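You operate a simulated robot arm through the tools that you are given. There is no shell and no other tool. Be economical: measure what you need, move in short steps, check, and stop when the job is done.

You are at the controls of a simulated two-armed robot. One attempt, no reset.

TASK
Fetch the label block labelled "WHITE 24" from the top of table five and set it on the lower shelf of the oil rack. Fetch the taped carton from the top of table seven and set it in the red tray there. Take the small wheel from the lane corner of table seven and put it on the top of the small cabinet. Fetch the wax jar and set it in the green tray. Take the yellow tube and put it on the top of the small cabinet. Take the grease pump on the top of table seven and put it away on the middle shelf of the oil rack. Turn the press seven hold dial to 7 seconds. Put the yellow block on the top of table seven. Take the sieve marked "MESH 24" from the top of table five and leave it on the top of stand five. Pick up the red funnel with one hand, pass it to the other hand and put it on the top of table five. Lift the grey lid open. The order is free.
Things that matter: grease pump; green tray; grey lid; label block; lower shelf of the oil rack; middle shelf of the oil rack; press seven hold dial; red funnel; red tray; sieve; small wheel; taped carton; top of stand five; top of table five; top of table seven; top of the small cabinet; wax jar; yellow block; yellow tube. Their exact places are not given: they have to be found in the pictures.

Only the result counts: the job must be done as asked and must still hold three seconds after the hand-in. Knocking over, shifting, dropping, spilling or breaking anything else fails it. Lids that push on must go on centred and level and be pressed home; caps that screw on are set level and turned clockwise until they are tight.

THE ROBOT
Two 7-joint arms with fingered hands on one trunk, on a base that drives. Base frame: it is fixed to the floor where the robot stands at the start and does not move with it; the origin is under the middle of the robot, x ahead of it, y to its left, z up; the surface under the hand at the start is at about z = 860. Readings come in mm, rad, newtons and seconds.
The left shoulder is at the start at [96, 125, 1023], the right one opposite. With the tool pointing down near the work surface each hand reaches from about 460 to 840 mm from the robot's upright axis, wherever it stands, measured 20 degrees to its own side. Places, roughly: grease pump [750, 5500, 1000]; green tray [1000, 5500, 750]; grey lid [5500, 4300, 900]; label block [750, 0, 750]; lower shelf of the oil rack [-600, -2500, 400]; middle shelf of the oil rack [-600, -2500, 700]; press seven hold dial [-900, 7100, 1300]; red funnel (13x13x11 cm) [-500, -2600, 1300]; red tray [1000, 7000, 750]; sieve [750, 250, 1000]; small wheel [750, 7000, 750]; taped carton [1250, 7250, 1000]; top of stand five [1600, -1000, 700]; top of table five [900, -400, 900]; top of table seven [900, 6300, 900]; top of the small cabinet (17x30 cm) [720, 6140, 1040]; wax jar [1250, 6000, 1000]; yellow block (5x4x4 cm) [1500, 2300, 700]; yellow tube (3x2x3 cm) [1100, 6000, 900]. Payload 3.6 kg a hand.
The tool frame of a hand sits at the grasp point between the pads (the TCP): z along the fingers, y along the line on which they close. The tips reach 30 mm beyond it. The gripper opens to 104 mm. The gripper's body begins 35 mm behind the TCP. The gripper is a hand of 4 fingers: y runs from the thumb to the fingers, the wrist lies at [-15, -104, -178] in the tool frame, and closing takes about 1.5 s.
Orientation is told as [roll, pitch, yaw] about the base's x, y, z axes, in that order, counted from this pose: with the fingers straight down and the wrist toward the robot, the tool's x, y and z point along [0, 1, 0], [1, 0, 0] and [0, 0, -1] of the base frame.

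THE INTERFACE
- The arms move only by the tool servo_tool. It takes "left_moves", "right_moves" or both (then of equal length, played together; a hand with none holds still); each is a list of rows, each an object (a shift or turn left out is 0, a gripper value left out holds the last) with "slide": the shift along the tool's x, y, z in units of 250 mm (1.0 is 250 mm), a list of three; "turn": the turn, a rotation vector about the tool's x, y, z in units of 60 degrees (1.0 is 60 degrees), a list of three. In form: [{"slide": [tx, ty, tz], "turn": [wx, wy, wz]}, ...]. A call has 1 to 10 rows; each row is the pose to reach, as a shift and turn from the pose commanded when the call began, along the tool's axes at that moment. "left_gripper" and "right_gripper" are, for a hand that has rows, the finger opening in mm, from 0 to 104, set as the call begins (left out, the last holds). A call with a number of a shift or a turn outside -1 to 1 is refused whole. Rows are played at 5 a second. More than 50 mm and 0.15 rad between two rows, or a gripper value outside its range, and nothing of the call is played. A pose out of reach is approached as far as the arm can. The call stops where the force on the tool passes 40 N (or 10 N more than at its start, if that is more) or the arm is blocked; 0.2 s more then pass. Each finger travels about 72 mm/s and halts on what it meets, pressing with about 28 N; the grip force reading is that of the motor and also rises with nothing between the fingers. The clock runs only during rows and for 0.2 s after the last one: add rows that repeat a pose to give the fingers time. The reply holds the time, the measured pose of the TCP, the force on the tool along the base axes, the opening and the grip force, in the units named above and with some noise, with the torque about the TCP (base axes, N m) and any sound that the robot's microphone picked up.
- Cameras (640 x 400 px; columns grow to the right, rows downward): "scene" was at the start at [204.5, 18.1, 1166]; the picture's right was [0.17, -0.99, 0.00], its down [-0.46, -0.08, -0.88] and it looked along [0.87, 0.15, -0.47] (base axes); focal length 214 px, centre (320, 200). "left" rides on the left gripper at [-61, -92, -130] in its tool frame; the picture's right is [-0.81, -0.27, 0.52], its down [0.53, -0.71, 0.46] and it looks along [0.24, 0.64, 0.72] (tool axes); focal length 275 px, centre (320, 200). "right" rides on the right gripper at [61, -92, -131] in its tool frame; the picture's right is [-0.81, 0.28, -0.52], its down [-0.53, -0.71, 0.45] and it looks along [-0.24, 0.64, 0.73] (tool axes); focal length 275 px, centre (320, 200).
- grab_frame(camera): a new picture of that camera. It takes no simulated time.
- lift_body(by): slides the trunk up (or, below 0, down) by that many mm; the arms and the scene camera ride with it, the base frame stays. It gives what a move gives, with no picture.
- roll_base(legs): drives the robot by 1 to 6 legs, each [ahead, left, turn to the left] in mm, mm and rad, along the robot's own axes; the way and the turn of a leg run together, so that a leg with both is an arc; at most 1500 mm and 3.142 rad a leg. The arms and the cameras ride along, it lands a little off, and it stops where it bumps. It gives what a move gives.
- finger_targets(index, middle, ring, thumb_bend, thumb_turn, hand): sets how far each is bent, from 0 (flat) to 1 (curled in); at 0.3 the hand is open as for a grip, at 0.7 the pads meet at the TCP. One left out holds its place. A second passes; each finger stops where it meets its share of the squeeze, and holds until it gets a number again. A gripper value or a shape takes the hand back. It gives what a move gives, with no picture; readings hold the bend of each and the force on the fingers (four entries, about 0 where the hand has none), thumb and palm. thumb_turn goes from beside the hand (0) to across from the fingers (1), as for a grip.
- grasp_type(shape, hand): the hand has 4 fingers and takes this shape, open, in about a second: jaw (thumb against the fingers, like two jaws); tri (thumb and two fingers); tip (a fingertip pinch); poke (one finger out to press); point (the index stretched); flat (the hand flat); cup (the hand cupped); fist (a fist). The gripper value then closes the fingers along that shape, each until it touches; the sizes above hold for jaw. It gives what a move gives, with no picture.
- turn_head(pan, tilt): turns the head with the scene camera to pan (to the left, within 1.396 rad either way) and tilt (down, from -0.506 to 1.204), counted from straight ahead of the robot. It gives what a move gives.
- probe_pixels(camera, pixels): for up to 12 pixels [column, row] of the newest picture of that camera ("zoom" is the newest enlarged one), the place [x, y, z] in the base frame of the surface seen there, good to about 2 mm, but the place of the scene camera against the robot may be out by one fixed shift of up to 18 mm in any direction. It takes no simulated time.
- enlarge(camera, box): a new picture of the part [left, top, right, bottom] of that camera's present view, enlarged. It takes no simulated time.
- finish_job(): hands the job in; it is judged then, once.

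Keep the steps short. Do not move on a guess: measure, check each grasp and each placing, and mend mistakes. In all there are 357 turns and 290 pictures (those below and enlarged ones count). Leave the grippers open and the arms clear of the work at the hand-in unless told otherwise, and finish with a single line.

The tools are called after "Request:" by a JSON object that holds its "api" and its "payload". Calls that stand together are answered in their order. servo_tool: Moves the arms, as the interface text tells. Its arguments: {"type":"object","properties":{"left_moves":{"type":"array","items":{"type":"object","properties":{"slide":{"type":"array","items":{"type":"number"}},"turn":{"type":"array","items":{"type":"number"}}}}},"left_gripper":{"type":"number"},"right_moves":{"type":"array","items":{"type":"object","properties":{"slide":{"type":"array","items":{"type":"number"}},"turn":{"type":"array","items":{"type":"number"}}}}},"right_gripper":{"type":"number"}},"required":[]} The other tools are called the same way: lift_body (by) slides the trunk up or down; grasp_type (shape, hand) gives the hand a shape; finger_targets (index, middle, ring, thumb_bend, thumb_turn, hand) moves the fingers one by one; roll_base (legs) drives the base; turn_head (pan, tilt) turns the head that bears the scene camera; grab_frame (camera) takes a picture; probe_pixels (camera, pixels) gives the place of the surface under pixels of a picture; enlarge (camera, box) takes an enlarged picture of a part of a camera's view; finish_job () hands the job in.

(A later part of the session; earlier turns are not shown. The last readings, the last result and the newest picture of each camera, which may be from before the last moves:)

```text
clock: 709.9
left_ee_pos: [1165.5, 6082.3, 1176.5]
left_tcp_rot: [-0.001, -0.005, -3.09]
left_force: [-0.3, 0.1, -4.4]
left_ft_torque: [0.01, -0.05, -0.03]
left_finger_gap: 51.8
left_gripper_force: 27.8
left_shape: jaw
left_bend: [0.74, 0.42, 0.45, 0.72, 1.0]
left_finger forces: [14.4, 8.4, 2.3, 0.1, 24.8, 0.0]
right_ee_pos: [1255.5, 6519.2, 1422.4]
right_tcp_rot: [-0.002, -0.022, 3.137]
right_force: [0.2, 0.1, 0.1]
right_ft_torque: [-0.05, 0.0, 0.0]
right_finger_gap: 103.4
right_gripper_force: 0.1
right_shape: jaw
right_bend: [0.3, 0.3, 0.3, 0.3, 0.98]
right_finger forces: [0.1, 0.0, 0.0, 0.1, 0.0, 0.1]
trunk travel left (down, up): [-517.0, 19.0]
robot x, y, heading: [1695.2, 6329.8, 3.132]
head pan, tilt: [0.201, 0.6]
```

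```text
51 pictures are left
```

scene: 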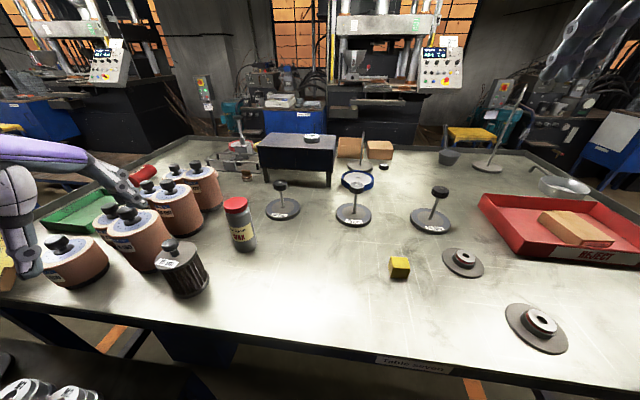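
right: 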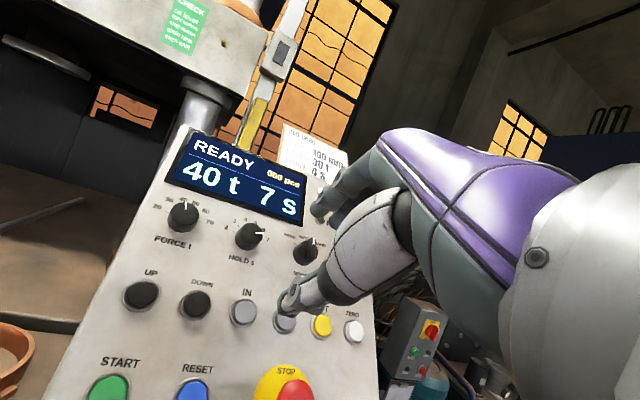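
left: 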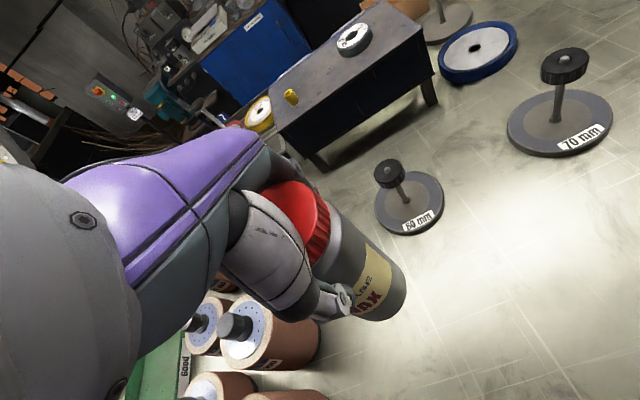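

Wax jar held (−4.4 N). Drive around to the table's south end, facing +y.

Request:
{"api": "roll_base", "payload": {"legs": [[-470, 0, 0], [0, 800, 0], [0, 800, 0], [0, 0, -1.57], [0, 900, 0]]}}

Request:
{"api": "turn_head", "payload": {"pan": 0.1, "tilt": 0.6}}

Request:
{"api": "grab_frame", "payload": {"camera": "scene"}}

```text
clock: 738.4
left_ee_pos: [1006.5, 5242.1, 1176.9]
left_tcp_rot: [-0.002, -0.002, 1.641]
left_force: [0.4, 0.0, -4.0]
left_ft_torque: [0.0, -0.02, 0.0]
left_finger_gap: 51.5
left_gripper_force: 28.4
left_shape: jaw
left_bend: [0.74, 0.42, 0.45, 0.72, 1.0]
left_finger forces: [14.4, 8.3, 2.0, 0.1, 24.1, 0.0]
right_ee_pos: [1444.3, 5158.9, 1421.6]
right_tcp_rot: [-0.002, -0.023, 1.583]
right_force: [0.1, 0.4, 0.3]
right_ft_torque: [-0.02, -0.02, 0.01]
right_finger_gap: 103.7
right_gripper_force: 0.0
right_shape: jaw
right_bend: [0.3, 0.3, 0.3, 0.3, 0.98]
right_finger forces: [0.0, 0.0, 0.1, 0.1, 0.0, 0.1]
trunk travel left (down, up): [-517.0, 19.0]
robot x, y, heading: [1263.5, 4710.8, 1.582]
head pan, tilt: [0.201, 0.6]
```

```text
clock: 739.1
left_ee_pos: [1005.9, 5242.1, 1175.5]
left_tcp_rot: [-0.002, -0.004, 1.641]
left_force: [-0.5, 0.0, -3.7]
left_ft_torque: [0.02, -0.01, 0.05]
left_finger_gap: 51.2
left_gripper_force: 28.0
left_shape: jaw
left_bend: [0.74, 0.42, 0.45, 0.72, 1.0]
left_finger forces: [14.3, 8.3, 2.1, 0.1, 24.1, 0.1]
right_ee_pos: [1445.4, 5158.9, 1423.4]
right_tcp_rot: [-0.002, -0.022, 1.587]
right_force: [0.2, -0.6, 0.5]
right_ft_torque: [0.02, 0.02, 0.0]
right_finger_gap: 103.6
right_gripper_force: 0.0
right_shape: jaw
right_bend: [0.3, 0.3, 0.3, 0.3, 0.98]
right_finger forces: [0.1, 0.1, 0.1, 0.0, 0.0, 0.0]
trunk travel left (down, up): [-517.0, 19.0]
robot x, y, heading: [1262.8, 4709.3, 1.584]
head pan, tilt: [0.099, 0.6]
```

```text
50 pictures are left
```

scene: 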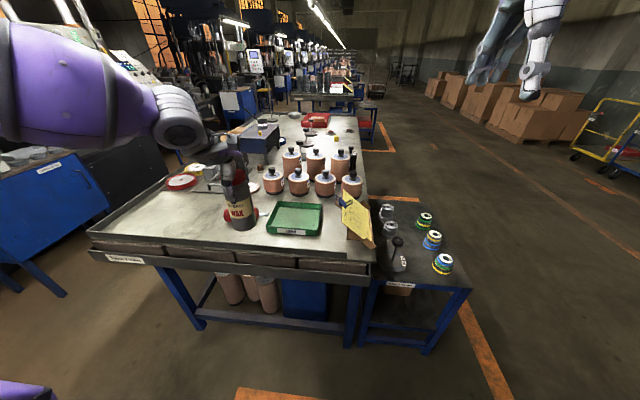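

Request:
{"api": "probe_pixels", "payload": {"camera": "scene", "pixels": [[295, 218], [272, 230], [316, 231], [282, 207], [317, 209], [295, 232], [260, 225], [345, 215], [300, 255]]}}

```text
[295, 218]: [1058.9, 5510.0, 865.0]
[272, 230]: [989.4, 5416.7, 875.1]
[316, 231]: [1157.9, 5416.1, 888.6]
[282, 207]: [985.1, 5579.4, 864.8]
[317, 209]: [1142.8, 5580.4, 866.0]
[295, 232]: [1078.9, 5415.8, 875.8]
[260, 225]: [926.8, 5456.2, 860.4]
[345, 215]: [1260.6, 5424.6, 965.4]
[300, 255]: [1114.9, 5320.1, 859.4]
```

Green tray centre ≈ (1072,5500), floor 865. Move in and lower the jar into it.

Request:
{"api": "roll_base", "payload": {"legs": [[235, -65, 0]]}}

Request:
{"api": "servo_tool", "payload": {"left_moves": [{"slide": [0, 0.05, 0]}, {"slide": [0, 0.1, 0.16]}, {"slide": [0, 0.1, 0.34]}, {"slide": [0, 0.1, 0.52]}, {"slide": [0, 0.1, 0.6]}, {"slide": [0, 0.1, 0.6]}]}}

Request:
{"api": "grab_frame", "payload": {"camera": "left"}}

```text
clock: 740.9
left_ee_pos: [1066.9, 5479.7, 1175.9]
left_tcp_rot: [0.0, -0.004, 1.644]
left_force: [0.2, 0.6, -3.3]
left_ft_torque: [-0.04, -0.03, 0.03]
left_finger_gap: 51.0
left_gripper_force: 28.4
left_shape: jaw
left_bend: [0.74, 0.42, 0.45, 0.72, 1.0]
left_finger forces: [14.4, 8.3, 2.1, 0.1, 24.3, 0.0]
right_ee_pos: [1506.1, 5394.0, 1423.5]
right_tcp_rot: [-0.001, -0.023, 1.587]
right_force: [0.1, -0.1, -0.4]
right_ft_torque: [-0.01, 0.0, 0.01]
right_finger_gap: 103.7
right_gripper_force: 0.1
right_shape: jaw
right_bend: [0.3, 0.3, 0.3, 0.3, 0.98]
right_finger forces: [0.0, 0.0, 0.0, 0.1, 0.0, 0.1]
trunk travel left (down, up): [-517.0, 19.0]
robot x, y, heading: [1323.2, 4950.1, 1.588]
head pan, tilt: [0.099, 0.6]
```

```text
clock: 742.3
left_ee_pos: [1063.8, 5503.4, 1025.2]
left_tcp_rot: [-0.002, -0.002, 1.646]
left_force: [-0.2, 0.3, -4.4]
left_ft_torque: [0.02, -0.03, -0.03]
left_finger_gap: 51.5
left_gripper_force: 28.0
left_shape: jaw
left_bend: [0.74, 0.43, 0.45, 0.72, 1.0]
left_finger forces: [14.4, 8.3, 2.0, 0.0, 24.2, 0.0]
right_ee_pos: [1505.6, 5395.5, 1422.8]
right_tcp_rot: [-0.002, -0.023, 1.588]
right_force: [0.4, -0.7, -0.4]
right_ft_torque: [0.0, -0.03, 0.0]
right_finger_gap: 103.7
right_gripper_force: 0.1
right_shape: jaw
right_bend: [0.3, 0.3, 0.3, 0.3, 0.98]
right_finger forces: [0.0, 0.0, 0.0, 0.0, 0.1, 0.1]
trunk travel left (down, up): [-517.0, 19.0]
robot x, y, heading: [1324.9, 4949.3, 1.582]
head pan, tilt: [0.099, 0.6]
```

```text
49 pictures are left
```

left: 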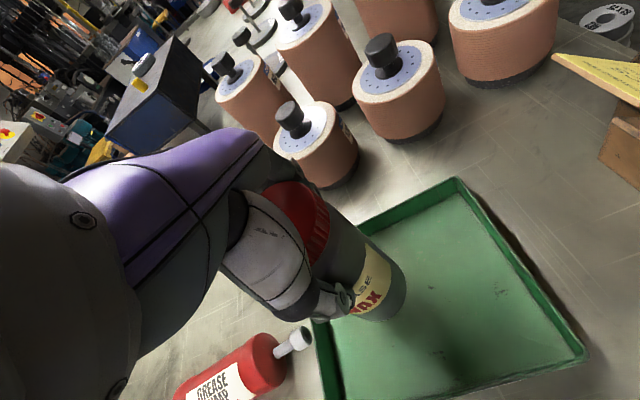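

Request:
{"api": "probe_pixels", "payload": {"camera": "left", "pixels": [[456, 185], [580, 350], [450, 280], [330, 380], [380, 222], [520, 330]]}}

```text
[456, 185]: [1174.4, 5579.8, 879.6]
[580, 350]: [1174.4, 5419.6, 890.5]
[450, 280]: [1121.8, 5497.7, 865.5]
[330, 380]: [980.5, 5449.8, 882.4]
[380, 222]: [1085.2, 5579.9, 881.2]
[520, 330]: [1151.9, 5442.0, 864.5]
```

Well inside. Lower to the floor and release.

Request:
{"api": "servo_tool", "payload": {"left_moves": [{"slide": [-0.02, 0, 0.06]}, {"slide": [-0.02, 0, 0.11]}, {"slide": [-0.02, 0, 0.134]}, {"slide": [-0.02, 0, 0.134]}]}}

```text
clock: 743.3
left_ee_pos: [1069.4, 5505.3, 992.0]
left_tcp_rot: [-0.002, -0.003, 1.642]
left_force: [0.1, 0.3, -4.0]
left_ft_torque: [-0.02, -0.06, 0.04]
left_finger_gap: 51.5
left_gripper_force: 28.0
left_shape: jaw
left_bend: [0.74, 0.43, 0.45, 0.72, 1.0]
left_finger forces: [14.3, 8.3, 2.1, 0.0, 24.1, 0.1]
right_ee_pos: [1505.8, 5395.4, 1422.6]
right_tcp_rot: [-0.002, -0.024, 1.587]
right_force: [-0.3, 0.0, -0.4]
right_ft_torque: [0.0, -0.02, -0.02]
right_finger_gap: 103.7
right_gripper_force: 0.0
right_shape: jaw
right_bend: [0.3, 0.3, 0.3, 0.3, 0.98]
right_finger forces: [0.0, 0.1, 0.1, 0.0, 0.0, 0.0]
trunk travel left (down, up): [-517.0, 19.0]
robot x, y, heading: [1325.7, 4951.5, 1.58]
head pan, tilt: [0.099, 0.6]
```

Request:
{"api": "servo_tool", "payload": {"left_moves": [{"slide": [0, 0, 0.008]}, {"slide": [0, 0, 0.014]}, {"slide": [0, 0, 0.014]}]}}

Request:
{"api": "servo_tool", "payload": {"left_moves": [{"slide": [0, 0, 0]}, {"slide": [0, 0, 0]}, {"slide": [0, 0, 0]}, {"slide": [0, 0, 0]}, {"slide": [0, 0, 0]}, {"slide": [0, 0, 0]}], "left_gripper": 104}}

Request:
{"api": "servo_tool", "payload": {"left_moves": [{"slide": [0, 0, -0.16]}, {"slide": [0, 0, -0.34]}, {"slide": [0, 0, -0.52]}, {"slide": [0, 0, -0.7]}, {"slide": [0, 0, -0.85]}]}}

Request:
{"api": "grab_frame", "payload": {"camera": "left"}}

```text
clock: 744.1
left_ee_pos: [1071.1, 5504.5, 988.9]
left_tcp_rot: [-0.002, -0.003, 1.644]
left_force: [-0.2, -0.6, -1.1]
left_ft_torque: [0.0, -0.02, -0.02]
left_finger_gap: 51.1
left_gripper_force: 28.2
left_shape: jaw
left_bend: [0.74, 0.43, 0.45, 0.72, 1.0]
left_finger forces: [14.4, 8.2, 2.0, 0.1, 24.3, 0.0]
right_ee_pos: [1506.0, 5396.5, 1423.2]
right_tcp_rot: [-0.002, -0.022, 1.586]
right_force: [0.0, -0.2, -0.7]
right_ft_torque: [0.03, 0.04, 0.02]
right_finger_gap: 103.5
right_gripper_force: 0.0
right_shape: jaw
right_bend: [0.3, 0.3, 0.3, 0.3, 0.98]
right_finger forces: [0.0, 0.0, 0.0, 0.0, 0.1, 0.0]
trunk travel left (down, up): [-517.0, 19.0]
robot x, y, heading: [1325.9, 4947.7, 1.585]
head pan, tilt: [0.099, 0.6]
```

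```text
clock: 745.5
left_ee_pos: [1071.2, 5505.0, 989.4]
left_tcp_rot: [-0.001, -0.003, 1.643]
left_force: [0.3, 0.0, 0.1]
left_ft_torque: [0.02, 0.01, -0.01]
left_finger_gap: 103.6
left_gripper_force: 0.1
left_shape: jaw
left_bend: [0.3, 0.3, 0.3, 0.3, 0.98]
left_finger forces: [0.0, 0.0, 0.0, 0.0, 0.0, 0.0]
right_ee_pos: [1504.7, 5395.6, 1423.2]
right_tcp_rot: [-0.002, -0.021, 1.586]
right_force: [0.4, 0.6, -0.1]
right_ft_torque: [-0.02, -0.01, 0.06]
right_finger_gap: 103.6
right_gripper_force: 0.0
right_shape: jaw
right_bend: [0.3, 0.3, 0.3, 0.3, 0.98]
right_finger forces: [0.0, 0.0, 0.0, 0.0, 0.0, 0.1]
trunk travel left (down, up): [-517.0, 19.0]
robot x, y, heading: [1322.6, 4949.7, 1.583]
head pan, tilt: [0.099, 0.6]
```

```text
clock: 746.7
left_ee_pos: [1069.5, 5502.0, 1203.5]
left_tcp_rot: [-0.001, -0.004, 1.642]
left_force: [-0.5, -0.4, 1.3]
left_ft_torque: [-0.02, -0.02, 0.0]
left_finger_gap: 103.9
left_gripper_force: 0.1
left_shape: jaw
left_bend: [0.3, 0.3, 0.3, 0.3, 0.98]
left_finger forces: [0.1, 0.0, 0.0, 0.0, 0.1, 0.0]
right_ee_pos: [1506.6, 5395.1, 1423.5]
right_tcp_rot: [-0.002, -0.024, 1.586]
right_force: [-0.1, -0.3, 0.0]
right_ft_torque: [0.0, -0.03, 0.04]
right_finger_gap: 103.9
right_gripper_force: 0.0
right_shape: jaw
right_bend: [0.3, 0.3, 0.3, 0.3, 0.98]
right_finger forces: [0.0, 0.1, 0.0, 0.0, 0.1, 0.0]
trunk travel left (down, up): [-517.0, 19.0]
robot x, y, heading: [1321.0, 4944.7, 1.582]
head pan, tilt: [0.099, 0.6]
```

```text
48 pictures are left
```

left: 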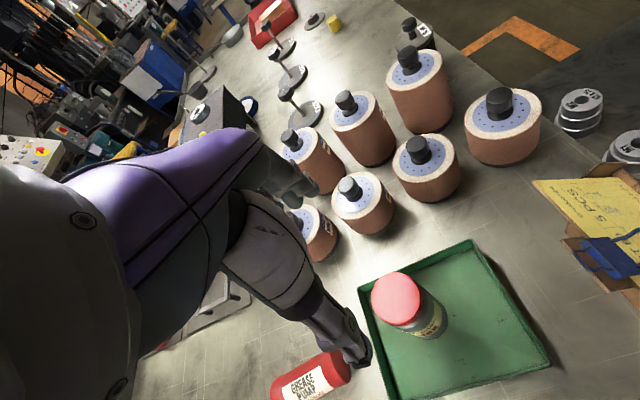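

The wax jar stands in the green tray. Last object: the grease pump. Strafe left and measure it.

Request:
{"api": "roll_base", "payload": {"legs": [[0, 225, 0]]}}

Request:
{"api": "grab_frame", "payload": {"camera": "left"}}

```text
clock: 749.3
left_ee_pos: [845.4, 5501.3, 1203.5]
left_tcp_rot: [-0.004, -0.003, 1.644]
left_force: [-0.3, -1.2, 0.3]
left_ft_torque: [-0.01, -0.01, 0.0]
left_finger_gap: 103.6
left_gripper_force: 0.0
left_shape: jaw
left_bend: [0.3, 0.3, 0.3, 0.3, 0.98]
left_finger forces: [0.0, 0.1, 0.0, 0.0, 0.0, 0.0]
right_ee_pos: [1279.9, 5391.7, 1422.9]
right_tcp_rot: [-0.001, -0.023, 1.587]
right_force: [0.6, -1.3, -0.5]
right_ft_torque: [0.03, -0.01, -0.02]
right_finger_gap: 103.8
right_gripper_force: 0.2
right_shape: jaw
right_bend: [0.3, 0.3, 0.3, 0.3, 0.98]
right_finger forces: [0.0, 0.1, 0.0, 0.1, 0.0, 0.0]
trunk travel left (down, up): [-517.0, 19.0]
robot x, y, heading: [1098.5, 4946.1, 1.585]
head pan, tilt: [0.099, 0.6]
```

```text
47 pictures are left
```

left: 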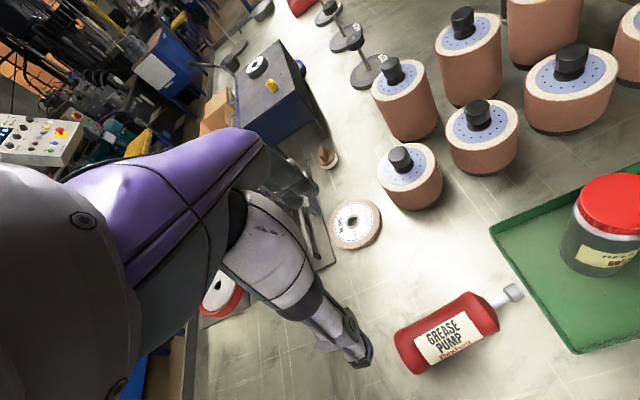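

Request:
{"api": "probe_pixels", "payload": {"camera": "left", "pixels": [[400, 345], [445, 325], [470, 310], [490, 312], [511, 293], [420, 368], [440, 340], [415, 325], [495, 330]]}}

```text
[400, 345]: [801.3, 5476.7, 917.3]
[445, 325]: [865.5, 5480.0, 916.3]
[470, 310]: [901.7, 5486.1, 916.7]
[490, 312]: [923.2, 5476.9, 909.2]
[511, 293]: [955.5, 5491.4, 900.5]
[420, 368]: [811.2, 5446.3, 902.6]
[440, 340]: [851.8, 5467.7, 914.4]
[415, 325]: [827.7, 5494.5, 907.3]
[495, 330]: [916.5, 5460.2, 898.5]
```

Pump body: x 795–925, axis y≈5479, top 917. Descend and grip across its 57 mm.

Request:
{"api": "servo_tool", "payload": {"left_moves": [{"slide": [-0.034, -0.09, 0.1]}, {"slide": [-0.034, -0.09, 0.28]}, {"slide": [-0.034, -0.09, 0.46]}, {"slide": [-0.034, -0.09, 0.64]}, {"slide": [-0.034, -0.09, 0.82]}, {"slide": [-0.034, -0.09, 0.95]}, {"slide": [-0.034, -0.09, 0.95]}]}}

Request:
{"api": "grab_frame", "payload": {"camera": "left"}}

```text
clock: 750.9
left_ee_pos: [855.2, 5479.9, 964.1]
left_tcp_rot: [-0.002, -0.004, 1.643]
left_force: [0.1, -0.7, -0.4]
left_ft_torque: [0.0, 0.01, -0.02]
left_finger_gap: 103.7
left_gripper_force: 0.0
left_shape: jaw
left_bend: [0.3, 0.3, 0.3, 0.3, 0.98]
left_finger forces: [0.1, 0.0, 0.0, 0.1, 0.1, 0.0]
right_ee_pos: [1281.7, 5392.4, 1422.0]
right_tcp_rot: [-0.003, -0.022, 1.586]
right_force: [-0.6, -0.3, 0.3]
right_ft_torque: [0.0, -0.02, 0.0]
right_finger_gap: 103.7
right_gripper_force: 0.1
right_shape: jaw
right_bend: [0.3, 0.3, 0.3, 0.3, 0.98]
right_finger forces: [0.1, 0.0, 0.0, 0.0, 0.0, 0.1]
trunk travel left (down, up): [-517.0, 19.0]
robot x, y, heading: [1100.2, 4947.0, 1.581]
head pan, tilt: [0.099, 0.6]
```

```text
46 pictures are left
```

left: 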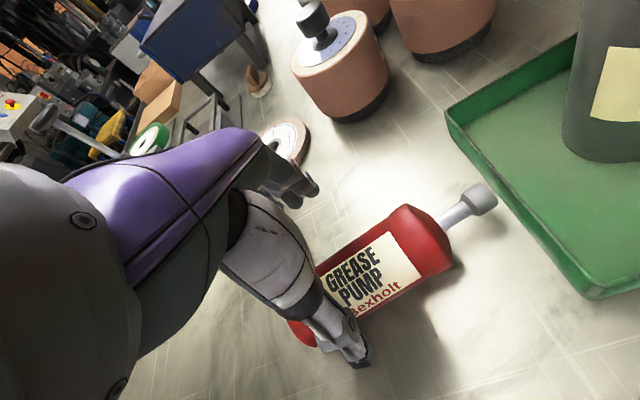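

Centred. Lower the rest and close.

Request:
{"api": "servo_tool", "payload": {"left_moves": [{"slide": [0, 0, 0.12]}, {"slide": [0, 0, 0.24]}, {"slide": [0, 0, 0.283]}, {"slide": [0, 0, 0.283]}]}}

Request:
{"api": "servo_tool", "payload": {"left_moves": [{"slide": [0, 0, 0]}, {"slide": [0, 0, 0]}, {"slide": [0, 0, 0]}, {"slide": [0, 0, 0]}, {"slide": [0, 0, 0]}, {"slide": [0, 0, 0]}, {"slide": [0, 0, 0]}], "left_gripper": 30}}

Request:
{"api": "servo_tool", "payload": {"left_moves": [{"slide": [0, 0, -0.12]}, {"slide": [0, 0, -0.3]}, {"slide": [0, 0, -0.48]}, {"slide": [0, 0, -0.66]}, {"slide": [0, 0, -0.84]}, {"slide": [0, 0, -1.0]}]}}

Request:
{"api": "grab_frame", "payload": {"camera": "left"}}

```text
clock: 751.9
left_ee_pos: [850.3, 5472.2, 910.0]
left_tcp_rot: [-0.002, -0.004, 1.643]
left_force: [0.1, -0.9, -0.1]
left_ft_torque: [0.0, -0.01, 0.04]
left_finger_gap: 103.6
left_gripper_force: 0.0
left_shape: jaw
left_bend: [0.3, 0.3, 0.3, 0.3, 0.98]
left_finger forces: [0.0, 0.0, 0.0, 0.0, 0.0, 0.0]
left hand out of reach, approached as far as the arm can: row 2, 3, 4
right_ee_pos: [1282.4, 5392.3, 1421.6]
right_tcp_rot: [-0.002, -0.024, 1.587]
right_force: [-0.2, -0.2, 0.2]
right_ft_torque: [0.03, -0.01, 0.03]
right_finger_gap: 103.6
right_gripper_force: 0.1
right_shape: jaw
right_bend: [0.3, 0.3, 0.3, 0.3, 0.98]
right_finger forces: [0.0, 0.0, 0.1, 0.0, 0.1, 0.0]
trunk travel left (down, up): [-517.0, 19.0]
robot x, y, heading: [1103.9, 4946.6, 1.579]
head pan, tilt: [0.099, 0.6]
```

```text
clock: 753.5
left_ee_pos: [850.6, 5473.9, 910.9]
left_tcp_rot: [-0.002, -0.002, 1.644]
left_force: [-0.1, 0.8, 0.5]
left_ft_torque: [0.0, 0.01, -0.04]
left_finger_gap: 50.4
left_gripper_force: 28.0
left_shape: jaw
left_bend: [0.74, 0.46, 0.44, 0.7, 1.0]
left_finger forces: [14.2, 7.9, 3.5, 0.1, 25.5, 0.0]
right_ee_pos: [1281.0, 5392.9, 1423.2]
right_tcp_rot: [-0.001, -0.023, 1.586]
right_force: [-0.1, 0.9, -0.1]
right_ft_torque: [-0.02, -0.01, 0.0]
right_finger_gap: 104.1
right_gripper_force: 0.0
right_shape: jaw
right_bend: [0.3, 0.3, 0.3, 0.3, 0.98]
right_finger forces: [0.1, 0.0, 0.0, 0.0, 0.1, 0.1]
trunk travel left (down, up): [-517.0, 19.0]
robot x, y, heading: [1104.0, 4949.1, 1.577]
head pan, tilt: [0.099, 0.6]
```

```text
clock: 754.9
left_ee_pos: [847.7, 5468.5, 1162.8]
left_tcp_rot: [-0.001, -0.005, 1.643]
left_force: [-0.4, 0.6, -5.0]
left_ft_torque: [0.0, 0.09, 0.04]
left_finger_gap: 50.0
left_gripper_force: 28.1
left_shape: jaw
left_bend: [0.74, 0.46, 0.44, 0.7, 1.0]
left_finger forces: [14.3, 7.7, 3.7, 0.1, 25.6, 0.0]
right_ee_pos: [1280.6, 5391.5, 1423.9]
right_tcp_rot: [-0.002, -0.023, 1.587]
right_force: [-0.6, 0.7, 0.0]
right_ft_torque: [0.02, 0.03, 0.01]
right_finger_gap: 103.8
right_gripper_force: 0.1
right_shape: jaw
right_bend: [0.3, 0.3, 0.3, 0.3, 0.98]
right_finger forces: [0.0, 0.1, 0.0, 0.0, 0.1, 0.0]
trunk travel left (down, up): [-517.0, 19.0]
robot x, y, heading: [1100.4, 4947.7, 1.58]
head pan, tilt: [0.099, 0.6]
```

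```text
45 pictures are left
```

left: 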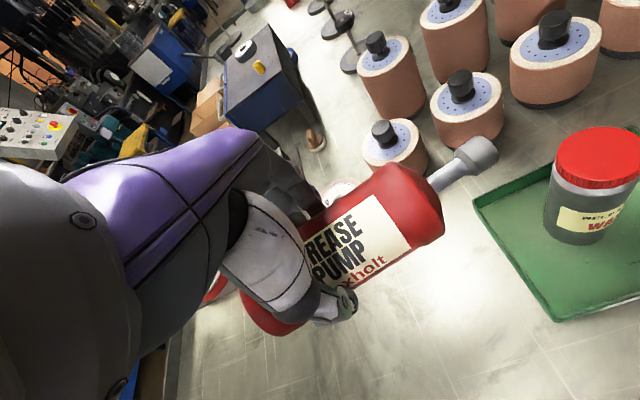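

The pump is lifted (−5 N). Raise it, then drive to the lane and south toward the oil rack.

Request:
{"api": "servo_tool", "payload": {"left_moves": [{"slide": [0, -0.05, -0.16]}, {"slide": [0, -0.1, -0.32]}, {"slide": [0, -0.15, -0.48]}, {"slide": [0, -0.2, -0.64]}, {"slide": [0, -0.2, -0.64]}]}}

Request:
{"api": "roll_base", "payload": {"legs": [[-150, 0, 0], [0, 1150, 0]]}}

Request:
{"api": "turn_head", "payload": {"pan": 1.2, "tilt": 0.4}}

Request:
{"api": "grab_frame", "payload": {"camera": "scene"}}

```text
clock: 756.1
left_ee_pos: [851.4, 5421.4, 1320.5]
left_tcp_rot: [-0.003, -0.002, 1.641]
left_force: [0.6, 0.0, -4.2]
left_ft_torque: [-0.01, 0.04, 0.01]
left_finger_gap: 49.9
left_gripper_force: 27.7
left_shape: jaw
left_bend: [0.74, 0.46, 0.45, 0.7, 1.0]
left_finger forces: [14.4, 7.6, 3.7, 0.0, 25.7, 0.0]
right_ee_pos: [1280.4, 5392.7, 1421.5]
right_tcp_rot: [-0.001, -0.023, 1.588]
right_force: [0.6, 0.3, -0.3]
right_ft_torque: [-0.01, 0.01, 0.04]
right_finger_gap: 103.7
right_gripper_force: 0.1
right_shape: jaw
right_bend: [0.3, 0.3, 0.3, 0.3, 0.98]
right_finger forces: [0.1, 0.0, 0.1, 0.0, 0.0, 0.0]
trunk travel left (down, up): [-517.0, 19.0]
robot x, y, heading: [1101.9, 4947.5, 1.586]
head pan, tilt: [0.099, 0.6]
```

```text
clock: 767.5
left_ee_pos: [-309.1, 5255.7, 1321.1]
left_tcp_rot: [-0.001, -0.004, 1.641]
left_force: [-0.7, 0.3, -4.6]
left_ft_torque: [-0.02, 0.06, -0.01]
left_finger_gap: 49.7
left_gripper_force: 28.1
left_shape: jaw
left_bend: [0.74, 0.46, 0.45, 0.7, 1.0]
left_finger forces: [14.3, 7.7, 3.6, 0.0, 25.7, 0.0]
right_ee_pos: [119.2, 5228.2, 1423.9]
right_tcp_rot: [0.0, -0.022, 1.587]
right_force: [-0.1, 0.5, 0.6]
right_ft_torque: [-0.02, 0.0, 0.01]
right_finger_gap: 103.5
right_gripper_force: 0.0
right_shape: jaw
right_bend: [0.3, 0.3, 0.3, 0.3, 0.98]
right_finger forces: [0.0, 0.0, 0.0, 0.0, 0.0, 0.0]
trunk travel left (down, up): [-517.0, 19.0]
robot x, y, heading: [-62.0, 4784.5, 1.584]
head pan, tilt: [0.099, 0.6]
```

```text
clock: 768.9
left_ee_pos: [-307.9, 5255.6, 1320.9]
left_tcp_rot: [-0.003, -0.004, 1.645]
left_force: [-0.2, 0.1, -4.6]
left_ft_torque: [0.02, 0.09, -0.02]
left_finger_gap: 50.0
left_gripper_force: 28.3
left_shape: jaw
left_bend: [0.74, 0.46, 0.45, 0.7, 1.0]
left_finger forces: [14.3, 7.7, 3.7, 0.1, 25.9, 0.1]
right_ee_pos: [120.0, 5228.6, 1422.1]
right_tcp_rot: [-0.002, -0.023, 1.586]
right_force: [-0.1, -1.0, -0.6]
right_ft_torque: [-0.03, -0.01, 0.01]
right_finger_gap: 103.7
right_gripper_force: 0.0
right_shape: jaw
right_bend: [0.3, 0.3, 0.3, 0.3, 0.98]
right_finger forces: [0.0, 0.0, 0.0, 0.0, 0.0, 0.1]
trunk travel left (down, up): [-517.0, 19.0]
robot x, y, heading: [-64.2, 4780.3, 1.579]
head pan, tilt: [1.201, 0.4]
```

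```text
44 pictures are left
```

scene: 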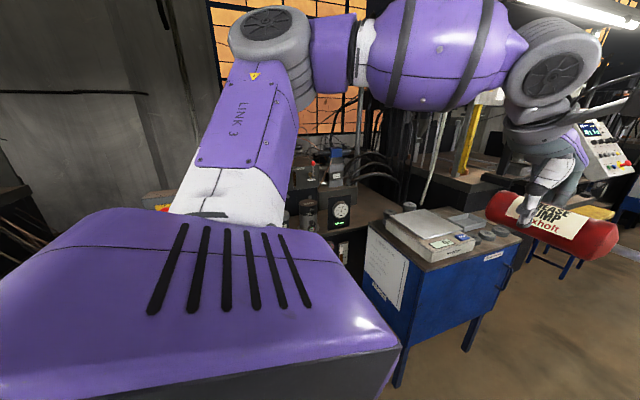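

Turn right by 180° (sweeping over the free aisle) to face south, then look.

Request:
{"api": "roll_base", "payload": {"legs": [[0, 0, -1.57], [0, 0, -1.57]]}}

Request:
{"api": "turn_head", "payload": {"pan": 0, "tilt": 0.4}}

Request:
{"api": "grab_frame", "payload": {"camera": "scene"}}

```text
clock: 776.9
left_ee_pos: [184.6, 4307.4, 1320.5]
left_tcp_rot: [-0.001, -0.002, -1.5]
left_force: [1.0, -0.5, -4.2]
left_ft_torque: [0.01, -0.07, 0.01]
left_finger_gap: 49.3
left_gripper_force: 28.0
left_shape: jaw
left_bend: [0.74, 0.47, 0.45, 0.7, 1.0]
left_finger forces: [14.1, 7.5, 3.5, 0.1, 25.0, 0.0]
right_ee_pos: [-244.1, 4335.6, 1422.9]
right_tcp_rot: [0.0, -0.022, -1.559]
right_force: [-0.1, -0.1, -0.6]
right_ft_torque: [-0.02, -0.02, -0.03]
right_finger_gap: 103.6
right_gripper_force: 0.1
right_shape: jaw
right_bend: [0.3, 0.3, 0.3, 0.3, 0.98]
right_finger forces: [0.0, 0.0, 0.1, 0.0, 0.1, 0.0]
trunk travel left (down, up): [-517.0, 19.0]
robot x, y, heading: [-63.1, 4783.9, -1.559]
head pan, tilt: [1.201, 0.4]
```

```text
clock: 778.3
left_ee_pos: [185.0, 4307.1, 1321.5]
left_tcp_rot: [0.001, -0.004, -1.502]
left_force: [0.3, -0.1, -4.3]
left_ft_torque: [0.04, -0.07, 0.0]
left_finger_gap: 49.5
left_gripper_force: 27.9
left_shape: jaw
left_bend: [0.74, 0.47, 0.45, 0.7, 1.0]
left_finger forces: [14.1, 7.4, 3.5, 0.1, 25.0, 0.1]
right_ee_pos: [-246.9, 4335.8, 1422.1]
right_tcp_rot: [-0.003, -0.023, -1.559]
right_force: [-1.0, -0.2, -0.1]
right_ft_torque: [0.01, 0.01, -0.01]
right_finger_gap: 103.8
right_gripper_force: 0.0
right_shape: jaw
right_bend: [0.3, 0.3, 0.3, 0.3, 0.98]
right_finger forces: [0.0, 0.0, 0.1, 0.0, 0.1, 0.0]
trunk travel left (down, up): [-517.0, 19.0]
robot x, y, heading: [-65.0, 4781.5, -1.563]
head pan, tilt: [0.0, 0.4]
```

```text
43 pictures are left
```

scene: 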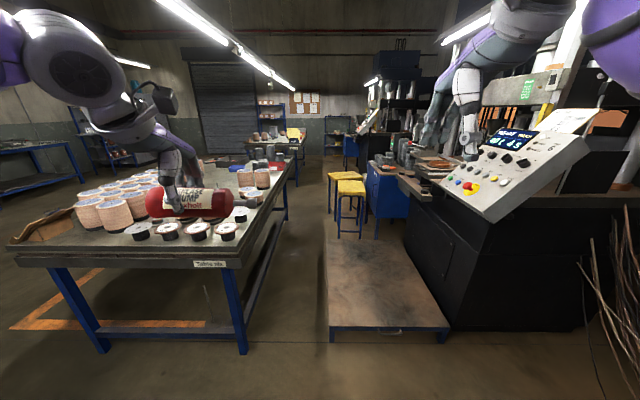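

A low platform and two stools narrow the lane. Probe their edges.

Request:
{"api": "probe_pixels", "payload": {"camera": "scene", "pixels": [[330, 325], [326, 250], [330, 205], [338, 200], [330, 175], [238, 345], [296, 160], [247, 350], [365, 180], [440, 320]]}}

```text
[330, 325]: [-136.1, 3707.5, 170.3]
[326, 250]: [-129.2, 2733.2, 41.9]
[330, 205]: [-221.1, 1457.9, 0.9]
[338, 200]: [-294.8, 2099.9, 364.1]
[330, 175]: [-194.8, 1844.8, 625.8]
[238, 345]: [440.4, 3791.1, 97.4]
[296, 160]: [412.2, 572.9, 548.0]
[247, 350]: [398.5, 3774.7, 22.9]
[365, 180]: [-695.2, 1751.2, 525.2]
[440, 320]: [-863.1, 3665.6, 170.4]
```

The lane is too narrow there, so I'll take the known route: east aisle, south, west between tables five and six, then down the lane, all facing south.

Request:
{"api": "roll_base", "payload": {"legs": [[0, 1120, 0], [0, 1120, 0], [1200, 0, 0], [1200, 0, 0], [1100, 0, 0]]}}

Request:
{"api": "grab_frame", "payload": {"camera": "scene"}}

```text
clock: 814.9
left_ee_pos: [2629.1, 868.6, 1321.1]
left_tcp_rot: [-0.003, -0.003, -1.426]
left_force: [0.1, -0.1, -3.7]
left_ft_torque: [0.01, -0.05, 0.0]
left_finger_gap: 49.2
left_gripper_force: 27.7
left_shape: jaw
left_bend: [0.74, 0.47, 0.45, 0.7, 1.0]
left_finger forces: [14.2, 7.5, 3.6, 0.0, 25.2, 0.1]
right_ee_pos: [2200.2, 865.0, 1423.3]
right_tcp_rot: [-0.003, -0.022, -1.481]
right_force: [0.1, 0.2, 0.2]
right_ft_torque: [-0.05, 0.0, 0.01]
right_finger_gap: 103.8
right_gripper_force: 0.0
right_shape: jaw
right_bend: [0.3, 0.3, 0.3, 0.3, 0.98]
right_finger forces: [0.0, 0.0, 0.0, 0.0, 0.0, 0.0]
trunk travel left (down, up): [-517.0, 19.0]
robot x, y, heading: [2347.6, 1323.6, -1.485]
head pan, tilt: [0.0, 0.4]
```

```text
42 pictures are left
```

scene: 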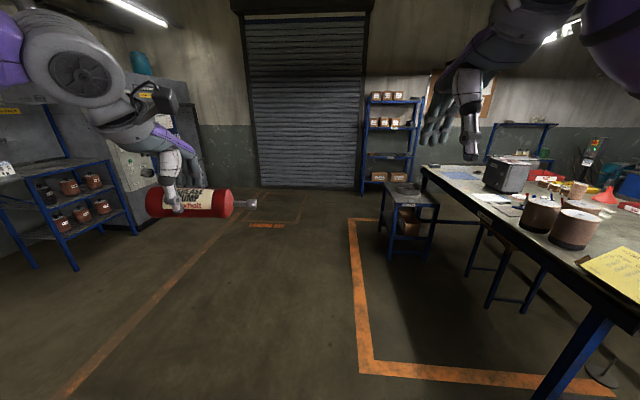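

On course (the sieve's stand is visible too). Correct the heading and strafe west along the aisle.

Request:
{"api": "roll_base", "payload": {"legs": [[0, 0, -0.086], [30, -1200, 0], [0, -1220, 0]]}}

Request:
{"api": "turn_head", "payload": {"pan": -0.15, "tilt": 0.45}}

Request:
{"api": "grab_frame", "payload": {"camera": "scene"}}

```text
clock: 836.7
left_ee_pos: [166.9, 846.8, 1321.7]
left_tcp_rot: [-0.001, -0.004, -1.525]
left_force: [1.0, 1.2, -3.3]
left_ft_torque: [0.0, -0.05, -0.03]
left_finger_gap: 49.5
left_gripper_force: 28.0
left_shape: jaw
left_bend: [0.74, 0.47, 0.45, 0.7, 1.0]
left_finger forces: [14.1, 7.4, 3.5, 0.1, 25.1, 0.1]
right_ee_pos: [-261.6, 884.9, 1421.8]
right_tcp_rot: [-0.001, -0.023, -1.58]
right_force: [0.8, 0.2, 1.1]
right_ft_torque: [-0.01, -0.02, 0.01]
right_finger_gap: 103.9
right_gripper_force: 0.2
right_shape: jaw
right_bend: [0.3, 0.3, 0.3, 0.3, 0.98]
right_finger forces: [0.1, 0.1, 0.0, 0.0, 0.0, 0.1]
trunk travel left (down, up): [-517.0, 19.0]
robot x, y, heading: [-70.5, 1328.0, -1.584]
head pan, tilt: [0.0, 0.4]
```

```text
clock: 837.4
left_ee_pos: [166.0, 845.8, 1320.6]
left_tcp_rot: [0.0, -0.003, -1.524]
left_force: [-0.1, 0.8, -4.8]
left_ft_torque: [0.0, -0.1, -0.01]
left_finger_gap: 49.4
left_gripper_force: 27.9
left_shape: jaw
left_bend: [0.74, 0.47, 0.45, 0.7, 1.0]
left_finger forces: [14.1, 7.4, 3.5, 0.0, 25.0, 0.1]
right_ee_pos: [-260.6, 884.2, 1422.4]
right_tcp_rot: [0.0, -0.023, -1.579]
right_force: [-0.2, -0.2, -0.9]
right_ft_torque: [-0.01, -0.02, -0.01]
right_finger_gap: 103.9
right_gripper_force: 0.1
right_shape: jaw
right_bend: [0.3, 0.3, 0.3, 0.3, 0.98]
right_finger forces: [0.0, 0.0, 0.0, 0.1, 0.0, 0.0]
trunk travel left (down, up): [-517.0, 19.0]
robot x, y, heading: [-69.3, 1325.7, -1.584]
head pan, tilt: [-0.15, 0.45]
```

```text
41 pictures are left
```

scene: 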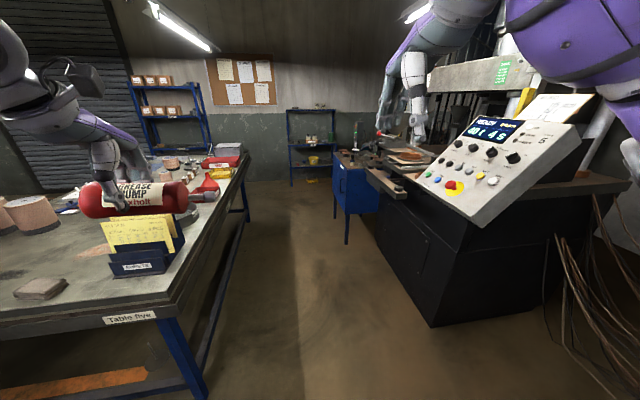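

Clear. Drive south down the lane.

Request:
{"api": "roll_base", "payload": {"legs": [[0, -60, 0.012], [1450, -20, 0], [1400, 0, 0]]}}

Request:
{"api": "turn_head", "payload": {"pan": -0.2, "tilt": 0.65}}

Request:
{"api": "grab_frame", "payload": {"camera": "scene"}}

```text
clock: 852.0
left_ee_pos: [132.5, -1996.4, 1320.2]
left_tcp_rot: [0.001, -0.004, -1.5]
left_force: [0.1, -0.3, -4.9]
left_ft_torque: [0.0, -0.03, 0.0]
left_finger_gap: 49.4
left_gripper_force: 27.8
left_shape: jaw
left_bend: [0.74, 0.47, 0.45, 0.7, 1.0]
left_finger forces: [14.0, 7.5, 3.7, 0.0, 25.2, 0.0]
right_ee_pos: [-296.6, -1967.1, 1422.0]
right_tcp_rot: [-0.002, -0.022, -1.557]
right_force: [0.8, 0.8, 0.0]
right_ft_torque: [0.02, -0.03, 0.01]
right_finger_gap: 103.7
right_gripper_force: 0.1
right_shape: jaw
right_bend: [0.3, 0.3, 0.3, 0.3, 0.98]
right_finger forces: [0.1, 0.1, 0.0, 0.1, 0.1, 0.0]
trunk travel left (down, up): [-517.0, 19.0]
robot x, y, heading: [-116.1, -1522.8, -1.555]
head pan, tilt: [-0.15, 0.45]
```

```text
clock: 852.8
left_ee_pos: [132.0, -1995.1, 1319.9]
left_tcp_rot: [0.001, -0.001, -1.501]
left_force: [0.4, 0.6, -3.7]
left_ft_torque: [-0.01, -0.05, -0.02]
left_finger_gap: 49.4
left_gripper_force: 28.0
left_shape: jaw
left_bend: [0.74, 0.47, 0.45, 0.7, 1.0]
left_finger forces: [14.1, 7.5, 3.5, 0.0, 25.2, 0.1]
right_ee_pos: [-296.3, -1967.2, 1422.9]
right_tcp_rot: [-0.001, -0.023, -1.555]
right_force: [0.1, 0.1, 0.6]
right_ft_torque: [-0.02, 0.01, -0.02]
right_finger_gap: 103.8
right_gripper_force: 0.1
right_shape: jaw
right_bend: [0.3, 0.3, 0.3, 0.3, 0.98]
right_finger forces: [0.1, 0.0, 0.0, 0.1, 0.0, 0.1]
trunk travel left (down, up): [-517.0, 19.0]
robot x, y, heading: [-111.2, -1520.0, -1.559]
head pan, tilt: [-0.201, 0.649]
```

```text
40 pictures are left
```

scene: 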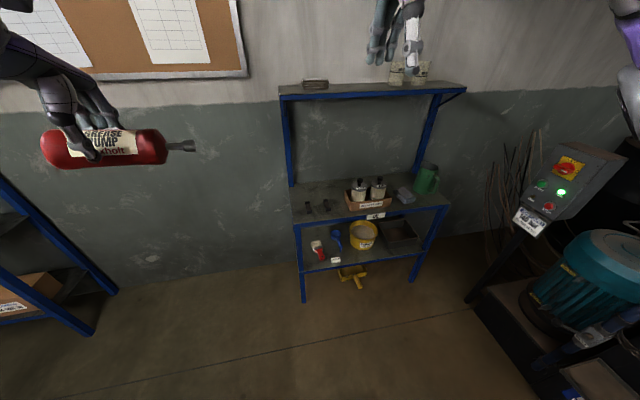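

Request:
{"api": "enlarge", "payload": {"camera": "scene", "box": [280, 165, 460, 275]}}

Request:
{"api": "probe_pixels", "payload": {"camera": "zoom", "pixels": [[90, 130], [160, 130], [95, 175], [165, 160], [60, 100], [150, 90], [200, 175], [60, 195], [235, 140], [130, 195], [120, 100]]}}

```text
3.56 times, centred on (370, 220) of scene
```

zoom: 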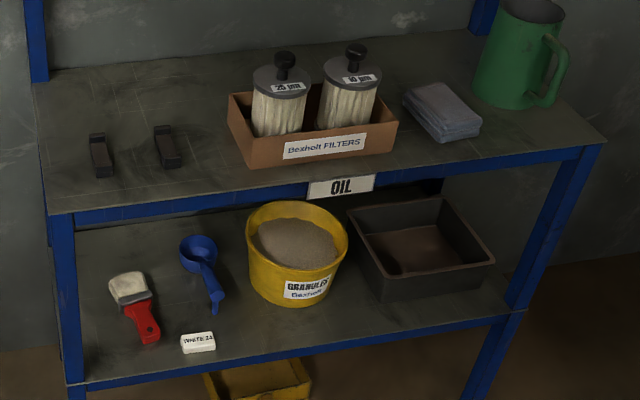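

```text
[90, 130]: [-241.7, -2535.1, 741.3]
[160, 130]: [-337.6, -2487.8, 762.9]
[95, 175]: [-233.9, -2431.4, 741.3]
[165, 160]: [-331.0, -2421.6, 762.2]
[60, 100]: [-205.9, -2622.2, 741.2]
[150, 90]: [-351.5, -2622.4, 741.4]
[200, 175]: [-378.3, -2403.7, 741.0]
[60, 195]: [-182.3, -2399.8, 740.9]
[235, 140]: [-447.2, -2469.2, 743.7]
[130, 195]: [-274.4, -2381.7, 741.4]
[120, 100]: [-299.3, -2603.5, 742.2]
```

Two black holders on the middle shelf look like a cradle for the pump. Enlarge them.

Request:
{"api": "enlarge", "payload": {"camera": "scene", "box": [290, 190, 340, 225]}}

Request:
{"api": "probe_pixels", "payload": {"camera": "zoom", "pixels": [[210, 110], [215, 150], [225, 205], [235, 240], [425, 90], [440, 130], [455, 170], [470, 205], [330, 150]]}}

```text
11.43 times, centred on (315, 208) of scene
```

zoom: 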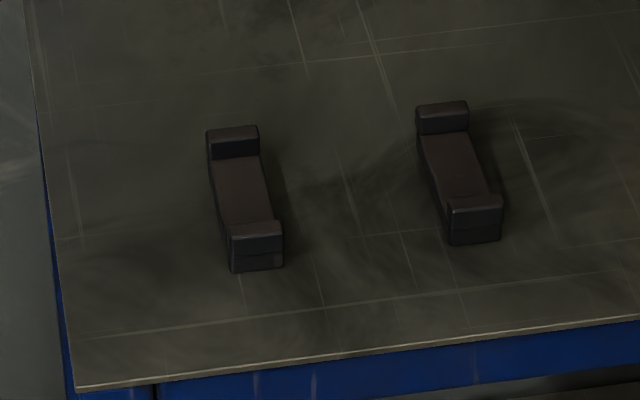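

```text
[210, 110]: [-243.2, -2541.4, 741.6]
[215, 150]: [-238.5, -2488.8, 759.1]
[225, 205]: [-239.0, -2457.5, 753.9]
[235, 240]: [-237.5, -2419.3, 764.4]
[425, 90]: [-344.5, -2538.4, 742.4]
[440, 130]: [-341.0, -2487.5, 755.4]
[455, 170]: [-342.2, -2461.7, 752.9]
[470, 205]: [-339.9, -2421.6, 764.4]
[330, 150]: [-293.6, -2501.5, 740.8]
```

They are saddles (x≈−239 and −341, inner span y −2492…−2430, floor z≈753), fit for the pump lying along x. Move in front and lower the trunk.

Request:
{"api": "roll_base", "payload": {"legs": [[0, -350, -0.012], [290, 0, 0]]}}

Request:
{"api": "lift_body", "payload": {"by": -300}}

Request:
{"api": "grab_frame", "payload": {"camera": "left"}}

```text
clock: 858.0
left_ee_pos: [-223.8, -2288.2, 1322.2]
left_tcp_rot: [-0.001, -0.004, -1.509]
left_force: [-0.1, 0.3, -4.0]
left_ft_torque: [0.03, -0.07, 0.01]
left_finger_gap: 49.4
left_gripper_force: 28.2
left_shape: jaw
left_bend: [0.74, 0.47, 0.45, 0.7, 1.0]
left_finger forces: [14.2, 7.5, 3.6, 0.0, 25.3, 0.0]
right_ee_pos: [-653.5, -2255.4, 1422.6]
right_tcp_rot: [-0.001, -0.024, -1.566]
right_force: [1.0, -0.2, -0.9]
right_ft_torque: [-0.01, -0.01, 0.03]
right_finger_gap: 103.8
right_gripper_force: 0.1
right_shape: jaw
right_bend: [0.3, 0.3, 0.3, 0.3, 0.98]
right_finger forces: [0.1, 0.0, 0.0, 0.0, 0.0, 0.0]
trunk travel left (down, up): [-517.0, 19.0]
robot x, y, heading: [-467.1, -1813.7, -1.571]
head pan, tilt: [-0.201, 0.649]
```

```text
clock: 861.0
left_ee_pos: [-224.9, -2288.5, 1020.3]
left_tcp_rot: [-0.001, -0.003, -1.511]
left_force: [0.3, 0.4, -3.8]
left_ft_torque: [-0.01, -0.08, 0.02]
left_finger_gap: 49.3
left_gripper_force: 27.4
left_shape: jaw
left_bend: [0.74, 0.47, 0.45, 0.7, 1.0]
left_finger forces: [14.2, 7.4, 3.6, 0.0, 25.2, 0.0]
right_ee_pos: [-652.1, -2258.0, 1122.8]
right_tcp_rot: [-0.001, -0.021, -1.565]
right_force: [0.1, 0.1, -0.2]
right_ft_torque: [0.0, 0.0, -0.02]
right_finger_gap: 103.6
right_gripper_force: 0.0
right_shape: jaw
right_bend: [0.3, 0.3, 0.3, 0.3, 0.98]
right_finger forces: [0.1, 0.1, 0.0, 0.0, 0.0, 0.0]
trunk travel left (down, up): [-217.0, 319.0]
robot x, y, heading: [-469.5, -1815.3, -1.571]
head pan, tilt: [-0.201, 0.649]
```

```text
37 pictures are left
```

left: 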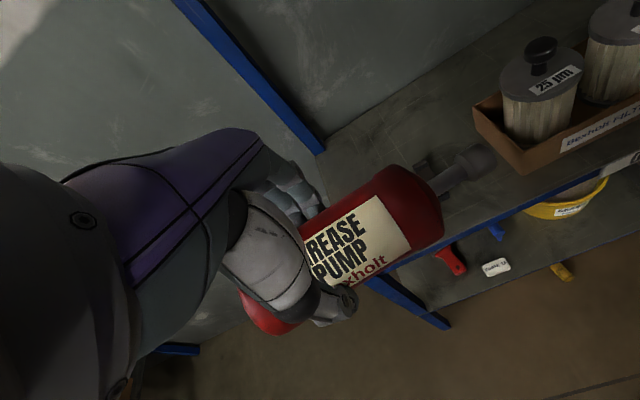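

The pump hides the saddles from this camera; use the right one.

Request:
{"api": "grab_frame", "payload": {"camera": "right"}}

```text
36 pictures are left
```

right: 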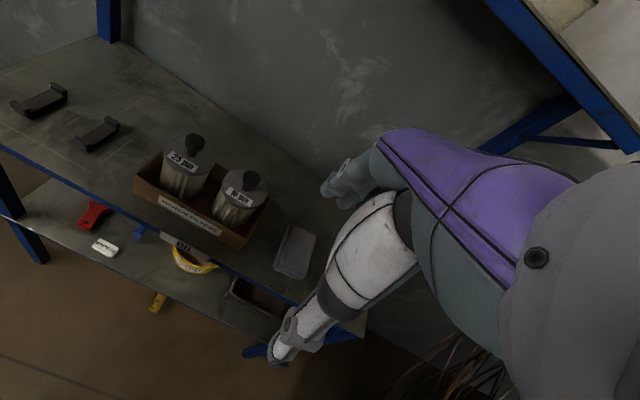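

Request:
{"api": "enlarge", "payload": {"camera": "right", "box": [0, 70, 140, 170]}}

Request:
{"api": "probe_pixels", "payload": {"camera": "right", "pixels": [[58, 87], [40, 100], [18, 108], [110, 123], [97, 133], [80, 147], [62, 89], [115, 122], [14, 103], [76, 145]]}}

```text
4.00 times, centred on (70, 120) of right
```

zoom: 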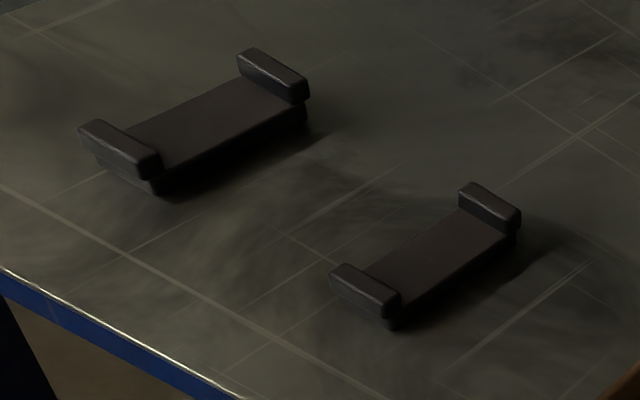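

```text
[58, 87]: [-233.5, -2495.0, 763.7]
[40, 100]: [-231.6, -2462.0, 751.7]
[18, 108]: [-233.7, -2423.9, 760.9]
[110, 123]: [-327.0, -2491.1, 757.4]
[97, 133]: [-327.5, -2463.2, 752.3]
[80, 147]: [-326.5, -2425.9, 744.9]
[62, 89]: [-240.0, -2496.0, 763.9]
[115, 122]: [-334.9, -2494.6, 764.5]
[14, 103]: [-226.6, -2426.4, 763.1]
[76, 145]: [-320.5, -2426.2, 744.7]
```

Saddles: x −232 and −328, centre y≈−2460, floor z 752. Carry the pump over them and check.

Request:
{"api": "servo_tool", "payload": {"left_moves": [{"slide": [-0.04, 0.12, 0.1], "turn": [0, 0, 0.02]}, {"slide": [-0.08, 0.25, 0.2], "turn": [0, 0, 0.04]}, {"slide": [-0.13, 0.38, 0.3], "turn": [0, 0, 0.058]}, {"slide": [-0.18, 0.52, 0.4], "turn": [0, 0, 0.058]}, {"slide": [-0.225, 0.676, 0.48], "turn": [0, 0, 0.058]}, {"slide": [-0.225, 0.676, 0.6], "turn": [0, 0, 0.058]}, {"slide": [-0.225, 0.676, 0.6], "turn": [0, 0, 0.058]}]}}

Request:
{"api": "enlarge", "payload": {"camera": "right", "box": [0, 0, 220, 180]}}

```text
clock: 862.6
left_ee_pos: [-269.8, -2460.9, 871.9]
left_tcp_rot: [0.0, -0.004, -1.57]
left_force: [0.1, -0.1, -4.8]
left_ft_torque: [0.01, -0.07, 0.02]
left_finger_gap: 49.3
left_gripper_force: 28.0
left_shape: jaw
left_bend: [0.74, 0.47, 0.45, 0.7, 0.99]
left_finger forces: [14.6, 7.4, 3.6, 0.0, 25.6, 0.0]
right_ee_pos: [-652.8, -2255.6, 1122.7]
right_tcp_rot: [-0.001, -0.023, -1.565]
right_force: [-0.6, 0.6, -0.3]
right_ft_torque: [0.0, -0.01, 0.0]
right_finger_gap: 103.8
right_gripper_force: 0.0
right_shape: jaw
right_bend: [0.3, 0.3, 0.3, 0.3, 0.98]
right_finger forces: [0.0, 0.1, 0.0, 0.1, 0.0, 0.0]
trunk travel left (down, up): [-217.0, 319.0]
robot x, y, heading: [-465.2, -1808.4, -1.57]
head pan, tilt: [-0.201, 0.649]
```

```text
2.22 times, centred on (110, 90) of right
```

zoom: 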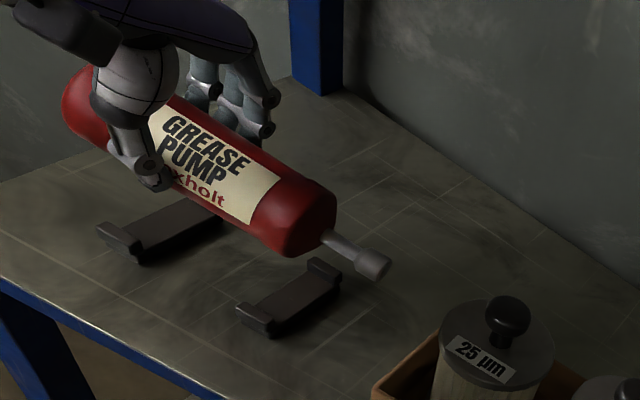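

Request:
{"api": "probe_pixels", "payload": {"camera": "zoom", "pixels": [[290, 178], [300, 200], [300, 220], [280, 240], [325, 195], [85, 90], [80, 110], [370, 262]]}}

```text
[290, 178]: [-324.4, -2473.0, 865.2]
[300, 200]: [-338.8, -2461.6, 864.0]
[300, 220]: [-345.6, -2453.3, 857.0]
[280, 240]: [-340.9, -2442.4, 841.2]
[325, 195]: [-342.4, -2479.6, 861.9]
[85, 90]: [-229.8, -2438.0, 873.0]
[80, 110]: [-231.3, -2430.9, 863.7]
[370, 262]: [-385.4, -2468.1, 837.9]
```

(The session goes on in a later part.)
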